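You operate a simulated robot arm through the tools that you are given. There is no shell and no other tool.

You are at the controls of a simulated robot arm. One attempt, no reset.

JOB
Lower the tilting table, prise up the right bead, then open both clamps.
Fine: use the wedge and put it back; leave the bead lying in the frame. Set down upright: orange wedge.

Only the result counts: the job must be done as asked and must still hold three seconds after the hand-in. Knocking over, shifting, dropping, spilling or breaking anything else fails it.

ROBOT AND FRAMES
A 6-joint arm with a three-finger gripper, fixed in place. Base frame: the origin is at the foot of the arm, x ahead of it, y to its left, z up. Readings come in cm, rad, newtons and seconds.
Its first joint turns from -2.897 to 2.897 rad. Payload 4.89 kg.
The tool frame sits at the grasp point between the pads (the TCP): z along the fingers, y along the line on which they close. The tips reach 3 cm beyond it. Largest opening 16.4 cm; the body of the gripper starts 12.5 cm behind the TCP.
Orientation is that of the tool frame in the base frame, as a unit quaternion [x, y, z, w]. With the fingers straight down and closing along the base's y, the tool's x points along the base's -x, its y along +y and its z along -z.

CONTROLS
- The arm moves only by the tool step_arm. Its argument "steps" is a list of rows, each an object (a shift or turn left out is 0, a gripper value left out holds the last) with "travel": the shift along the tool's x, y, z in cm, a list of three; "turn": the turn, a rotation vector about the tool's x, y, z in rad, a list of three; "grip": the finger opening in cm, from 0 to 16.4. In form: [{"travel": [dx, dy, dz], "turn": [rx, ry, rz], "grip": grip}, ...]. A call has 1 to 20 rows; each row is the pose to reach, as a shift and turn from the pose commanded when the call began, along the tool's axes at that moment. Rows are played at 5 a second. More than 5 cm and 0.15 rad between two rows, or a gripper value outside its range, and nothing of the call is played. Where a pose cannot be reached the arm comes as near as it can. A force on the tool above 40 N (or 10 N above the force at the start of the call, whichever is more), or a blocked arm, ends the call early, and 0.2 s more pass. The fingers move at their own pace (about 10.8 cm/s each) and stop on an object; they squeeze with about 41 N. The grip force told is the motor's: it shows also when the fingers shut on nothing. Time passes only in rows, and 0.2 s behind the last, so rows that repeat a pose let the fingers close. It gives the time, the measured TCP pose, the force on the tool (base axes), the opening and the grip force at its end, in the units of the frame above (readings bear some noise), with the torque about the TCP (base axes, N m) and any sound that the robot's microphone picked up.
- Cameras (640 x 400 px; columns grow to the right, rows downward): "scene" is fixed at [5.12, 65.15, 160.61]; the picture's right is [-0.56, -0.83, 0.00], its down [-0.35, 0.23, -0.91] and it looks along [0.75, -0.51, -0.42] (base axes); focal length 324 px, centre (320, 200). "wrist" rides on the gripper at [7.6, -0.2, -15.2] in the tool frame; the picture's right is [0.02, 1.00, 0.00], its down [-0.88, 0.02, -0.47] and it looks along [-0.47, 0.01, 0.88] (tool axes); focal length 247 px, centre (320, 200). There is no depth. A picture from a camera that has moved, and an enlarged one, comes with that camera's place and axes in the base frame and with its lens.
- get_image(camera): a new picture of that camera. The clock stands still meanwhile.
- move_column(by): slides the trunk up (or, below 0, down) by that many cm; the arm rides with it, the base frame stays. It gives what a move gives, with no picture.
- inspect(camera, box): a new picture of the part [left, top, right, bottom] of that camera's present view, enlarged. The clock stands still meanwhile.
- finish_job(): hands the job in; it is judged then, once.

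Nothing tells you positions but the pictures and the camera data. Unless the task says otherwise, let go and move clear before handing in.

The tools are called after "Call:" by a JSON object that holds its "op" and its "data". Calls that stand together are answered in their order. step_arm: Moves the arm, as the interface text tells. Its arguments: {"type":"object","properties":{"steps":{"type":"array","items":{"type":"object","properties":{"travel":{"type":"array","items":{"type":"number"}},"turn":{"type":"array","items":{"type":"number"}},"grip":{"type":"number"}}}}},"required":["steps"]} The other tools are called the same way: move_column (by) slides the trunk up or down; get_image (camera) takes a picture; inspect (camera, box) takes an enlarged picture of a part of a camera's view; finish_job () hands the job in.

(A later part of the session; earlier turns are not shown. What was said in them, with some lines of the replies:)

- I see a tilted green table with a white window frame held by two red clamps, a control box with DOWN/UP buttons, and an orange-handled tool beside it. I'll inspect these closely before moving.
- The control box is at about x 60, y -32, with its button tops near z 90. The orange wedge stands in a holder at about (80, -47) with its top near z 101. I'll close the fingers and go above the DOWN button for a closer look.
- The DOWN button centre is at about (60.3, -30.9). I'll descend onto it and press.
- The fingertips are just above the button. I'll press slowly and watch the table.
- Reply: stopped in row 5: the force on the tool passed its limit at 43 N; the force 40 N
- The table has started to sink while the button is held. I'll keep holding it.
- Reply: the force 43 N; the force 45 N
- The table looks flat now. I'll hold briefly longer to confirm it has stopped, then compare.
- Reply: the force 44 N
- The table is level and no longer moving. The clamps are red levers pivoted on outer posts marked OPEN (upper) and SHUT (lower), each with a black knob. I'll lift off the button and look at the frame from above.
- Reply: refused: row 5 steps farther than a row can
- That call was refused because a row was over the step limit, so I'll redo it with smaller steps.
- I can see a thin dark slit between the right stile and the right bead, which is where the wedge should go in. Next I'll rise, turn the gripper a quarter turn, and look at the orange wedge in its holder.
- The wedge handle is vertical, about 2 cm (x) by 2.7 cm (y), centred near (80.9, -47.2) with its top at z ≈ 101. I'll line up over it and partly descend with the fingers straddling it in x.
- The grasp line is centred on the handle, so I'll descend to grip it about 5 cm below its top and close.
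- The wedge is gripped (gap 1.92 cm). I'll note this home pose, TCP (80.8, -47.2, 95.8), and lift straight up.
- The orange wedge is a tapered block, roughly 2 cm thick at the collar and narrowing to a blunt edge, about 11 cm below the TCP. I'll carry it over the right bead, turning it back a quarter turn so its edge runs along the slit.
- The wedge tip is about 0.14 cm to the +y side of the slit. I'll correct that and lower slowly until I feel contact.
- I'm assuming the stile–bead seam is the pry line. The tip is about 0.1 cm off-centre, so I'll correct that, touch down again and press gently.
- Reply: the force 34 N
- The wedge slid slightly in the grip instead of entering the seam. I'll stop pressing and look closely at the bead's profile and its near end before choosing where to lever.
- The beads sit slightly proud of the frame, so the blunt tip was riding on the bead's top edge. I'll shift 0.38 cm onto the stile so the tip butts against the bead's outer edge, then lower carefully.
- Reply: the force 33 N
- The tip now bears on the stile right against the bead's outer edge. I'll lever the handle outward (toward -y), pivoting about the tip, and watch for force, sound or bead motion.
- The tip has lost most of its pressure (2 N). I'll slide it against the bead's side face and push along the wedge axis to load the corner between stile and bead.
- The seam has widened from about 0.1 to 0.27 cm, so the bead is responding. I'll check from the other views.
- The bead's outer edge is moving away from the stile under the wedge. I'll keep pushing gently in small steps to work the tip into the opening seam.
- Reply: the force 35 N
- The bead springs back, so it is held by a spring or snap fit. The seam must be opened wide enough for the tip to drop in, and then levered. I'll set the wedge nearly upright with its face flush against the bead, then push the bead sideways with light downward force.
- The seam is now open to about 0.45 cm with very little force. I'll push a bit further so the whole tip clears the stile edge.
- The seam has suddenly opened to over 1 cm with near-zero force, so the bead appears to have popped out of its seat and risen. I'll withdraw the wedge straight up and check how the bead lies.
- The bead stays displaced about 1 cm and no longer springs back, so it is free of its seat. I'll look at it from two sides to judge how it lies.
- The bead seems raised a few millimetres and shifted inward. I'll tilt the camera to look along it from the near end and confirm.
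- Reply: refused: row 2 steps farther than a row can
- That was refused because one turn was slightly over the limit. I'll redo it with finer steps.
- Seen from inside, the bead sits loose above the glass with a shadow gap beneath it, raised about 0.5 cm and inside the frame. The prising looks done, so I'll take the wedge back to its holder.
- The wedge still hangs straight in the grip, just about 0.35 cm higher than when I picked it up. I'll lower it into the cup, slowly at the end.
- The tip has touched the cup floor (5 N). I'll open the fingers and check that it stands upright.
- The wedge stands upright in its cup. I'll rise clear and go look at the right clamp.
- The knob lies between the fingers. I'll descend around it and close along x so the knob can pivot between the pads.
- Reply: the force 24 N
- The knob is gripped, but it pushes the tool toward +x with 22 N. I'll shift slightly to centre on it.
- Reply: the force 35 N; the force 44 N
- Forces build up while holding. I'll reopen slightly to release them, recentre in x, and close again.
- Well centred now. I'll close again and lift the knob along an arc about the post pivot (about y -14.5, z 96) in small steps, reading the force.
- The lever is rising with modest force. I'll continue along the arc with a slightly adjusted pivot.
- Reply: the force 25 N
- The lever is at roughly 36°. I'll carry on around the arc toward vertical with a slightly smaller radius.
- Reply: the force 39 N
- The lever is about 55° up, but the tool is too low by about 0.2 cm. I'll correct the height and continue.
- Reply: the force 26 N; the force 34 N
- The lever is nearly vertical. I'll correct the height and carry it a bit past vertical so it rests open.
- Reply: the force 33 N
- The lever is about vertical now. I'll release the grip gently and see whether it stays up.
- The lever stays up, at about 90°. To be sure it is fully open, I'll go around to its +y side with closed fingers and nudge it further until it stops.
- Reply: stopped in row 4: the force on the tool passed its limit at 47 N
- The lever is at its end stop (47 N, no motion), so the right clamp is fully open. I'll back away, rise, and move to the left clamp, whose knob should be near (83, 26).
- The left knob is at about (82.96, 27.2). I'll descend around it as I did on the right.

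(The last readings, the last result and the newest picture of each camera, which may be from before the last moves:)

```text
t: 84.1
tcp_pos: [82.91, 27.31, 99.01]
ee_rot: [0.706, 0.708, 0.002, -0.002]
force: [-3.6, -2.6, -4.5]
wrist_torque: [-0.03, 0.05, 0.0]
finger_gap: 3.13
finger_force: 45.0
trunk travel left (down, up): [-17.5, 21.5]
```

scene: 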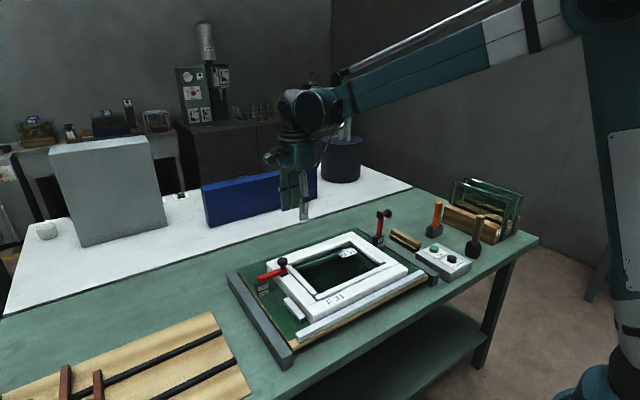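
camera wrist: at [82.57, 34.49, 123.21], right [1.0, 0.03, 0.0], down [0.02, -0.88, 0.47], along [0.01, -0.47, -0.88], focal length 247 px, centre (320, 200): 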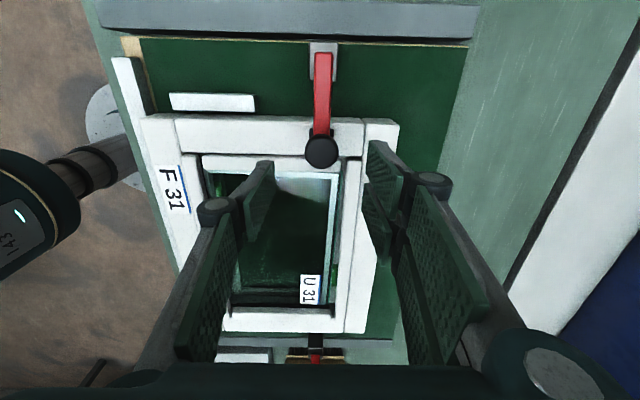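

The left knob is gripped cleanly with low side forces. I'll lift along the mirrored arc in short stages.

Call:
{"op": "step_arm", "data": {"steps": [{"travel": [0.1, 0, -0.27]}, {"travel": [0.205, 0, -0.538]}, {"travel": [0.385, 0, -0.925]}, {"travel": [0.579, 0, -1.312]}, {"travel": [0.8, 0, -1.68]}, {"travel": [1.028, 0, -2.045]}]}}

Call:
{"op": "inspect", "data": {"camera": "scene", "box": [230, 210, 320, 290]}}

```text
t: 85.5
tcp_pos: [83.05, 28.29, 101.16]
ee_rot: [0.706, 0.708, 0.003, -0.002]
force: [-7.7, -2.7, -14.6]
wrist_torque: [-1.1, 0.08, 0.08]
finger_gap: 3.14
finger_force: 45.2
trunk travel left (down, up): [-17.5, 21.5]
```

```text
5.00 times, centred on (275, 250) of scene
camera zoom: at [5.12, 65.15, 160.61], right [-0.56, -0.83, 0.0], down [-0.35, 0.23, -0.91], along [0.75, -0.51, -0.42], focal length 1620 px, centre (545, -50)
```

zoom: 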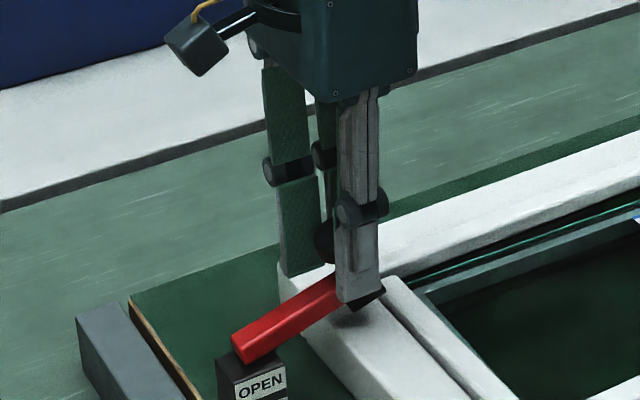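

Call:
{"op": "step_arm", "data": {"steps": [{"travel": [0.252, 0, -0.345]}, {"travel": [0.52, 0, -0.68]}, {"travel": [0.807, 0, -1.0]}, {"travel": [1.106, 0, -1.305]}, {"travel": [1.42, 0, -1.59]}, {"travel": [1.752, 0, -1.87]}, {"travel": [2.09, 0, -2.12]}, {"travel": [2.451, 0, -2.36]}]}}

Call:
{"op": "inspect", "data": {"camera": "scene", "box": [230, 210, 320, 290]}}

```text
t: 87.3
tcp_pos: [83.01, 30.77, 103.54]
ee_rot: [0.706, 0.708, 0.003, -0.002]
force: [-13.5, -9.2, -12.7]
wrist_torque: [-1.19, 0.2, 0.1]
finger_gap: 3.15
finger_force: 45.3
trunk travel left (down, up): [-17.5, 21.5]
```

```text
5.00 times, centred on (275, 250) of scene
camera zoom: at [5.12, 65.15, 160.61], right [-0.56, -0.83, 0.0], down [-0.35, 0.23, -0.91], along [0.75, -0.51, -0.42], focal length 1620 px, centre (545, -50)
```

zoom: 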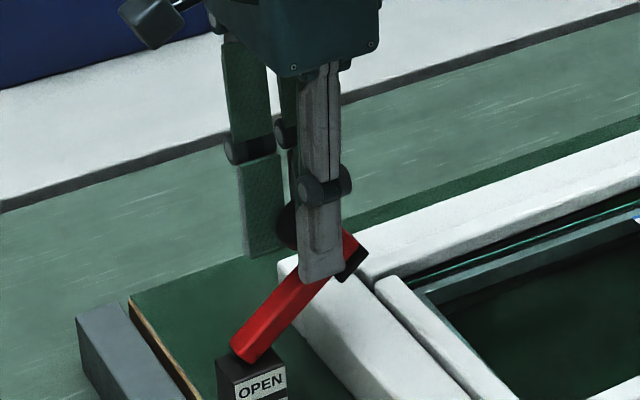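

Call:
{"op": "step_arm", "data": {"steps": [{"travel": [0.369, -0.05, -0.219]}, {"travel": [0.746, -0.05, -0.427]}, {"travel": [1.135, -0.05, -0.61]}, {"travel": [1.531, -0.05, -0.779]}, {"travel": [1.935, -0.05, -0.92]}, {"travel": [2.346, -0.05, -1.05]}, {"travel": [2.76, -0.05, -1.15]}, {"travel": [3.185, -0.05, -1.238]}]}}

Call:
{"op": "inspect", "data": {"camera": "scene", "box": [230, 210, 320, 290]}}

```text
t: 89.1
tcp_pos: [82.89, 33.74, 104.83]
ee_rot: [0.706, 0.708, 0.002, -0.003]
force: [9.3, -14.9, 3.5]
wrist_torque: [-1.25, 0.22, 0.1]
finger_gap: 3.14
finger_force: 44.8
trunk travel left (down, up): [-17.5, 21.5]
```

```text
5.00 times, centred on (275, 250) of scene
camera zoom: at [5.12, 65.15, 160.61], right [-0.56, -0.83, 0.0], down [-0.35, 0.23, -0.91], along [0.75, -0.51, -0.42], focal length 1620 px, centre (545, -50)
```

zoom: 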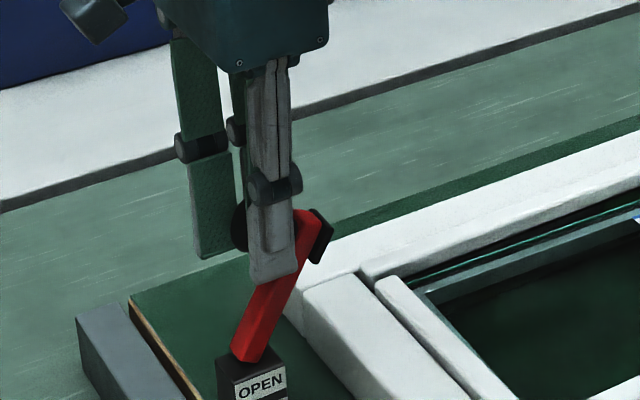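

Call:
{"op": "step_arm", "data": {"steps": [{"travel": [0.425, 0.03, -0.06]}, {"travel": [0.854, 0.03, -0.103]}, {"travel": [1.284, 0.03, -0.12]}, {"travel": [1.713, 0.03, -0.121]}, {"travel": [2.143, 0.03, -0.095]}, {"travel": [2.57, 0.03, -0.053]}, {"travel": [2.99, 0.03, 0.015]}, {"travel": [3.416, 0.03, 0.1]}]}}

Call:
{"op": "inspect", "data": {"camera": "scene", "box": [230, 210, 320, 290]}}

```text
t: 90.9
tcp_pos: [83.02, 37.21, 104.65]
ee_rot: [0.706, 0.708, 0.003, -0.001]
force: [-8.0, -14.3, -8.5]
wrist_torque: [-1.12, 0.23, -0.21]
finger_gap: 3.09
finger_force: 45.4
trunk travel left (down, up): [-17.5, 21.5]
```

```text
5.00 times, centred on (275, 250) of scene
camera zoom: at [5.12, 65.15, 160.61], right [-0.56, -0.83, 0.0], down [-0.35, 0.23, -0.91], along [0.75, -0.51, -0.42], focal length 1620 px, centre (545, -50)
```

zoom: 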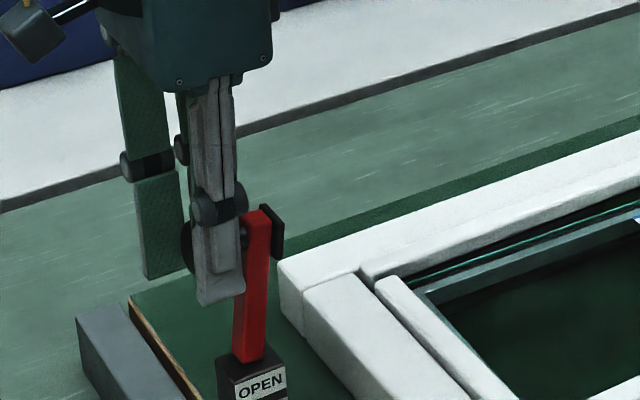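

Call:
{"op": "step_arm", "data": {"steps": [{"travel": [0.415, 0, 0.14]}, {"travel": [0.826, 0, 0.26]}, {"travel": [1.23, 0, 0.41]}, {"travel": [1.625, 0, 0.57]}]}}

Call:
{"op": "inspect", "data": {"camera": "scene", "box": [230, 210, 320, 290]}}

```text
t: 91.9
tcp_pos: [82.92, 38.95, 104.1]
ee_rot: [0.706, 0.708, 0.002, -0.002]
force: [1.2, -15.4, -3.6]
wrist_torque: [-1.13, 0.04, -0.24]
finger_gap: 3.11
finger_force: 44.8
trunk travel left (down, up): [-17.5, 21.5]
```

```text
5.00 times, centred on (275, 250) of scene
camera zoom: at [5.12, 65.15, 160.61], right [-0.56, -0.83, 0.0], down [-0.35, 0.23, -0.91], along [0.75, -0.51, -0.42], focal length 1620 px, centre (545, -50)
```

zoom: 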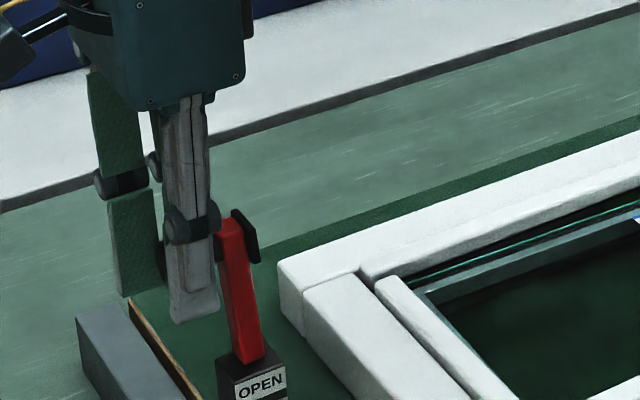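

Call:
{"op": "step_arm", "data": {"steps": [{"travel": [0.2, 0, 0.09]}, {"travel": [0.4, 0, 0.2]}, {"travel": [0.6, 0, 0.31]}, {"travel": [0.6, 0, 0.31], "grip": 3.6}, {"travel": [0.6, 0, 0.31], "grip": 5}, {"travel": [0.6, 0, 0.31], "grip": 7}, {"travel": [0.6, 0, 0.31], "grip": 7}]}}

Call:
{"op": "inspect", "data": {"camera": "scene", "box": [230, 210, 320, 290]}}

Call:
{"op": "get_image", "data": {"camera": "wrist"}}

```text
t: 92.7
tcp_pos: [82.94, 39.2, 104.02]
ee_rot: [0.707, 0.708, 0.002, 0.0]
force: [1.2, -9.7, 13.7]
wrist_torque: [0.46, -0.32, -0.4]
finger_gap: 3.06
finger_force: 44.8
trunk travel left (down, up): [-17.5, 21.5]
stopped in row 3: the force on the tool passed its limit at 43 N (the readings are from after the stop); the commanded pose is now the measured one
```

```text
5.00 times, centred on (275, 250) of scene
camera zoom: at [5.12, 65.15, 160.61], right [-0.56, -0.83, 0.0], down [-0.35, 0.23, -0.91], along [0.75, -0.51, -0.42], focal length 1620 px, centre (545, -50)
```

zoom: 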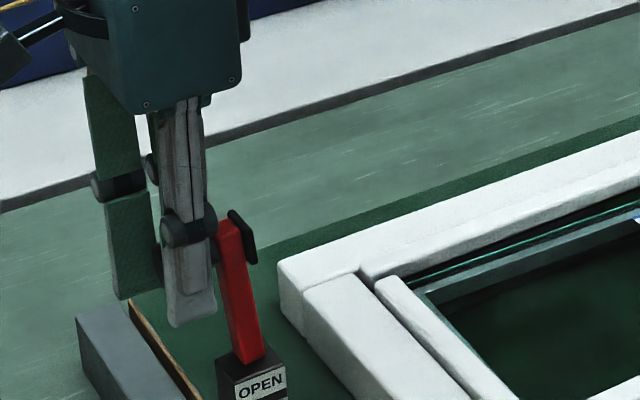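

```text
taken
camera wrist: at [82.65, 46.77, 119.2], right [1.0, 0.02, 0.0], down [0.02, -0.88, 0.47], along [0.01, -0.47, -0.88], focal length 247 px, centre (320, 200)
```

wrist: 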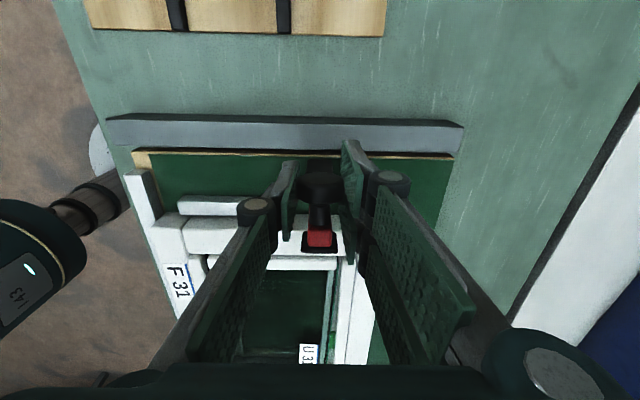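

The left lever has reached its end stop past vertical. I'll release the knob and move clear, straight up.

Call:
{"op": "step_arm", "data": {"steps": [{"travel": [0, 0, 0], "grip": 3.6}, {"travel": [0, 0, 0], "grip": 5}, {"travel": [0, 0, 0], "grip": 7}, {"travel": [0, 0, 0], "grip": 7}, {"travel": [0, 0, -4]}, {"travel": [0, 0, -8.5]}, {"travel": [0, 0, -13]}, {"travel": [0, 0, -17]}, {"travel": [0, 0, -17]}]}}

Call:
{"op": "get_image", "data": {"camera": "scene"}}

Call:
{"op": "inspect", "data": {"camera": "scene", "box": [220, 190, 420, 340]}}

Call:
{"op": "get_image", "data": {"camera": "wrist"}}

```text
t: 94.7
tcp_pos: [83.13, 39.26, 120.95]
ee_rot: [0.706, 0.708, 0.001, 0.0]
force: [0.5, -0.8, 0.3]
wrist_torque: [0.03, -0.05, -0.01]
finger_gap: 7.0
finger_force: 0.1
trunk travel left (down, up): [-17.5, 21.5]
```

```text
taken
```

scene: 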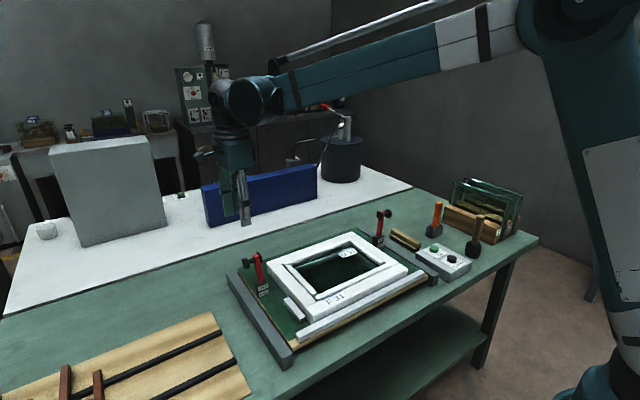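

```text
2.67 times, centred on (320, 265) of scene
camera zoom: at [5.12, 65.15, 160.61], right [-0.56, -0.83, 0.0], down [-0.35, 0.23, -0.91], along [0.75, -0.51, -0.42], focal length 864 px, centre (320, 27)
```

zoom: 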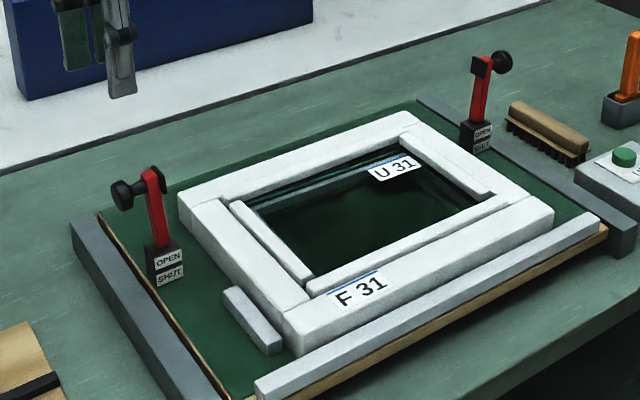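

```text
taken
camera wrist: at [82.78, 46.82, 136.11], right [1.0, 0.02, 0.0], down [0.02, -0.88, 0.47], along [0.01, -0.47, -0.88], focal length 247 px, centre (320, 200)
```

wrist: 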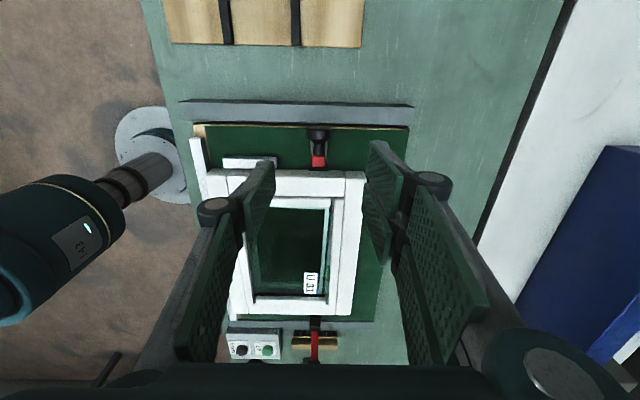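

Both clamps stand open, and the wedge, frame and other items look undisturbed. Before handing in, I'll take one more low-angle look at the bead to confirm how it lies.

Call:
{"op": "step_arm", "data": {"steps": [{"travel": [-4.5, -0.8, 0]}, {"travel": [-9, -1.6, 0]}, {"travel": [-13.5, -2.4, 0]}, {"travel": [-18, -3.2, 0]}, {"travel": [-22.5, -4, 0], "turn": [0, -0.1, 0]}, {"travel": [-26, -4.8, 2], "turn": [0, -0.2, 0]}, {"travel": [-29, -5.5, 4.5], "turn": [0, -0.3, 0]}, {"travel": [-31, -6, 7.5], "turn": [0, -0.4, 0]}, {"travel": [-32, -6, 10.5], "turn": [0, -0.5, 0]}, {"travel": [-32.5, -6, 13], "turn": [0, -0.6, 0]}, {"travel": [-32.9, -6, 14.5], "turn": [0, -0.7, 0]}, {"travel": [-32.9, -6, 14.5], "turn": [0, -0.7, 0]}]}}

Call:
{"op": "get_image", "data": {"camera": "wrist"}}

Call:
{"op": "inspect", "data": {"camera": "wrist", "box": [220, 80, 420, 200]}}

```text
t: 97.3
tcp_pos: [77.04, 6.38, 106.24]
ee_rot: [0.664, 0.665, -0.242, 0.242]
force: [1.5, 1.0, -1.0]
wrist_torque: [-0.07, 0.06, -0.07]
finger_gap: 7.02
finger_force: 0.1
trunk travel left (down, up): [-17.5, 21.5]
```

```text
taken
camera wrist: at [76.78, 21.96, 112.9], right [1.0, 0.02, -0.01], down [0.02, -0.37, 0.93], along [0.01, -0.93, -0.37], focal length 247 px, centre (320, 200)
```

wrist: 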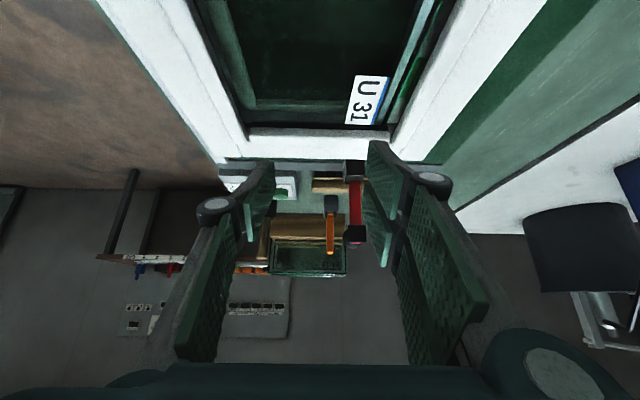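

```text
3.20 times, centred on (320, 140) of wrist
camera zoom: at [76.78, 21.96, 112.9], right [1.0, 0.02, -0.01], down [0.02, -0.37, 0.93], along [0.01, -0.93, -0.37], focal length 790 px, centre (320, 392)
```

zoom: 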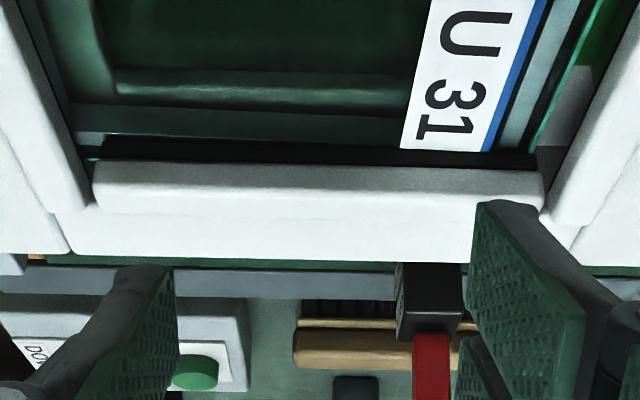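

The bead lies loose in the frame, clear of its seat, with the pane and the other beads in place. I'll lift the arm well clear and do a final check of the whole scene.

Call:
{"op": "step_arm", "data": {"steps": [{"travel": [2.5, 0, -3], "turn": [0, 0.1, 0]}, {"travel": [5, 0, -6], "turn": [0, 0.2, 0]}, {"travel": [7, 0, -9.5], "turn": [0, 0.3, 0]}, {"travel": [9, 0, -13], "turn": [0, 0.4, 0]}, {"travel": [11, 0, -16.5], "turn": [0, 0.5, 0]}, {"travel": [12.5, 0, -19.5], "turn": [0, 0.6, 0]}, {"travel": [14, 0, -22], "turn": [0, 0.7, 0]}, {"travel": [14, 0, -22], "turn": [0, 0.7, 0]}, {"travel": [14, 0, -22], "turn": [0, 0.7, 0]}, {"travel": [14, 0, -22], "turn": [0, 0.7, 0]}]}}

Call:
{"op": "get_image", "data": {"camera": "scene"}}

Call:
{"op": "inspect", "data": {"camera": "scene", "box": [340, 190, 500, 290]}}

Call:
{"op": "inspect", "data": {"camera": "scene", "box": [220, 190, 420, 340]}}

```text
t: 99.5
tcp_pos: [76.98, 31.12, 114.19]
ee_rot: [0.706, 0.708, 0.001, -0.002]
force: [1.0, -0.3, -0.4]
wrist_torque: [0.03, -0.01, 0.02]
finger_gap: 7.0
finger_force: 0.1
trunk travel left (down, up): [-17.5, 21.5]
```

```text
taken
```

scene: 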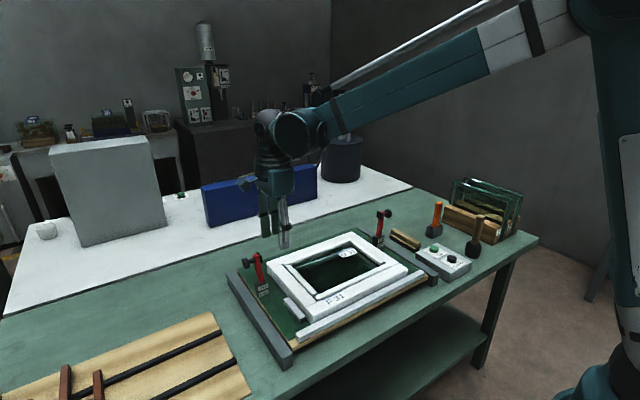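

```text
4.00 times, centred on (420, 240) of scene
camera zoom: at [5.12, 65.15, 160.61], right [-0.56, -0.83, 0.0], down [-0.35, 0.23, -0.91], along [0.75, -0.51, -0.42], focal length 1296 px, centre (-80, 40)
```

zoom: 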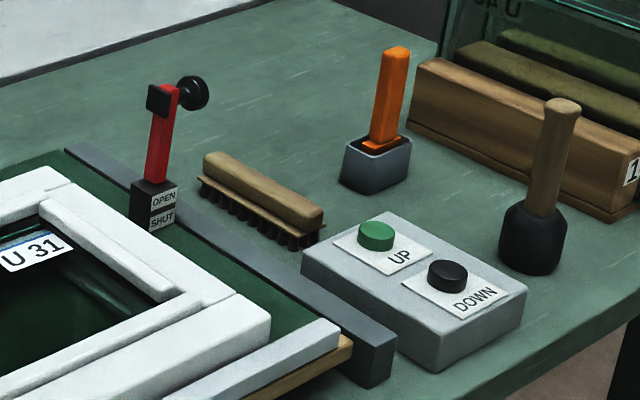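

```text
2.67 times, centred on (320, 265) of scene
camera zoom: at [5.12, 65.15, 160.61], right [-0.56, -0.83, 0.0], down [-0.35, 0.23, -0.91], along [0.75, -0.51, -0.42], focal length 864 px, centre (320, 27)
```

zoom: 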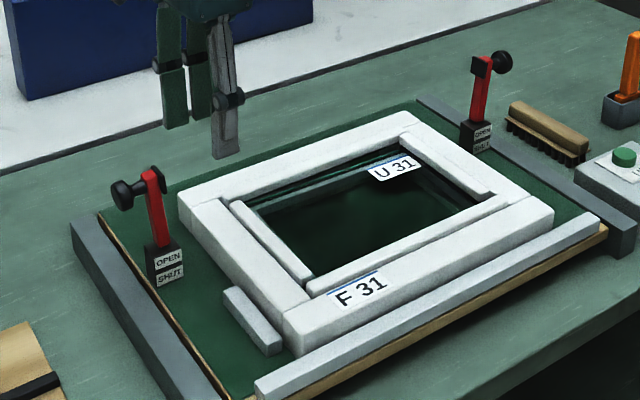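

Call:
{"op": "step_arm", "data": {"steps": [{"travel": [0, 0, -4]}, {"travel": [0, 0, -8]}, {"travel": [0, 0, -12]}, {"travel": [0, 0, -12]}, {"travel": [0, 0, -12]}]}}

Call:
{"op": "inspect", "data": {"camera": "scene", "box": [220, 200, 440, 370]}}

Call:
{"op": "inspect", "data": {"camera": "scene", "box": [340, 230, 400, 270]}}

```text
t: 100.7
tcp_pos: [76.84, 31.17, 126.1]
ee_rot: [0.707, 0.707, 0.001, -0.001]
force: [-0.2, -0.4, -0.8]
wrist_torque: [0.03, -0.02, 0.02]
finger_gap: 7.0
finger_force: 0.0
trunk travel left (down, up): [-17.5, 21.5]
```

```text
2.35 times, centred on (330, 285) of scene
camera zoom: at [5.12, 65.15, 160.61], right [-0.56, -0.83, 0.0], down [-0.35, 0.23, -0.91], along [0.75, -0.51, -0.42], focal length 762 px, centre (296, 0)
```

zoom: 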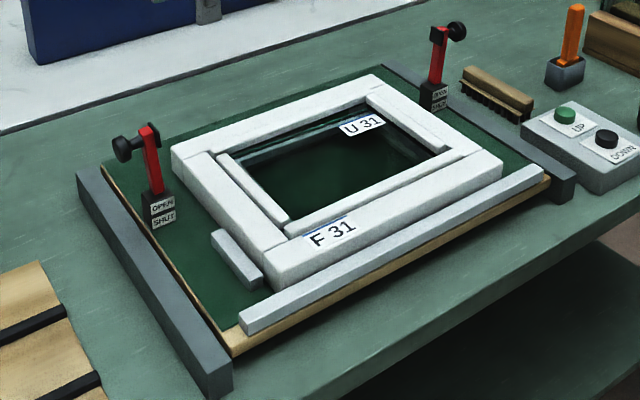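

```text
10.00 times, centred on (370, 250) of scene
camera zoom: at [5.12, 65.15, 160.61], right [-0.56, -0.83, 0.0], down [-0.35, 0.23, -0.91], along [0.75, -0.51, -0.42], focal length 3240 px, centre (-180, -300)
```

zoom: 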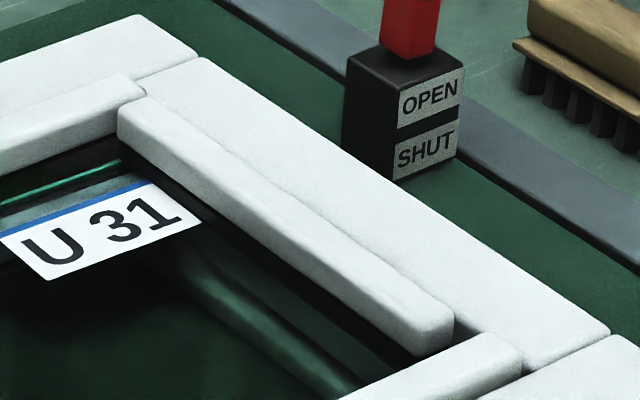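

The table is flat, the right bead is loose and lying in the frame, and both clamps are up at their stops. The wedge is upright in its cup, the frame and everything else are where they were, and the arm is clear, so I'm handing in.

Call:
{"op": "finish_job", "data": {}}

```text
The job is handed in.
```

I've handed the job in; no result has come back. The right bead is the one part I can't be sure counts as done.

- **Tilting table:** I held DOWN until the table lay flat and stopped moving.
- **Right bead:** I pried it out with the wedge, and it no longer springs back. It lies loose in the frame, about 0.7–1 cm in toward the glass. From the pictures it is raised roughly 0.3–0.6 cm. If "prised up" means lifted higher than that, this part may not count.
- **Wedge:** it is back in its cup, standing upright.
- **Clamps:** both levers are up at their end stops, just past vertical, and stayed there after I let go.

In the last pictures the frame, the pane and the other items look undisturbed, and the arm was clear of everything before I handed in.
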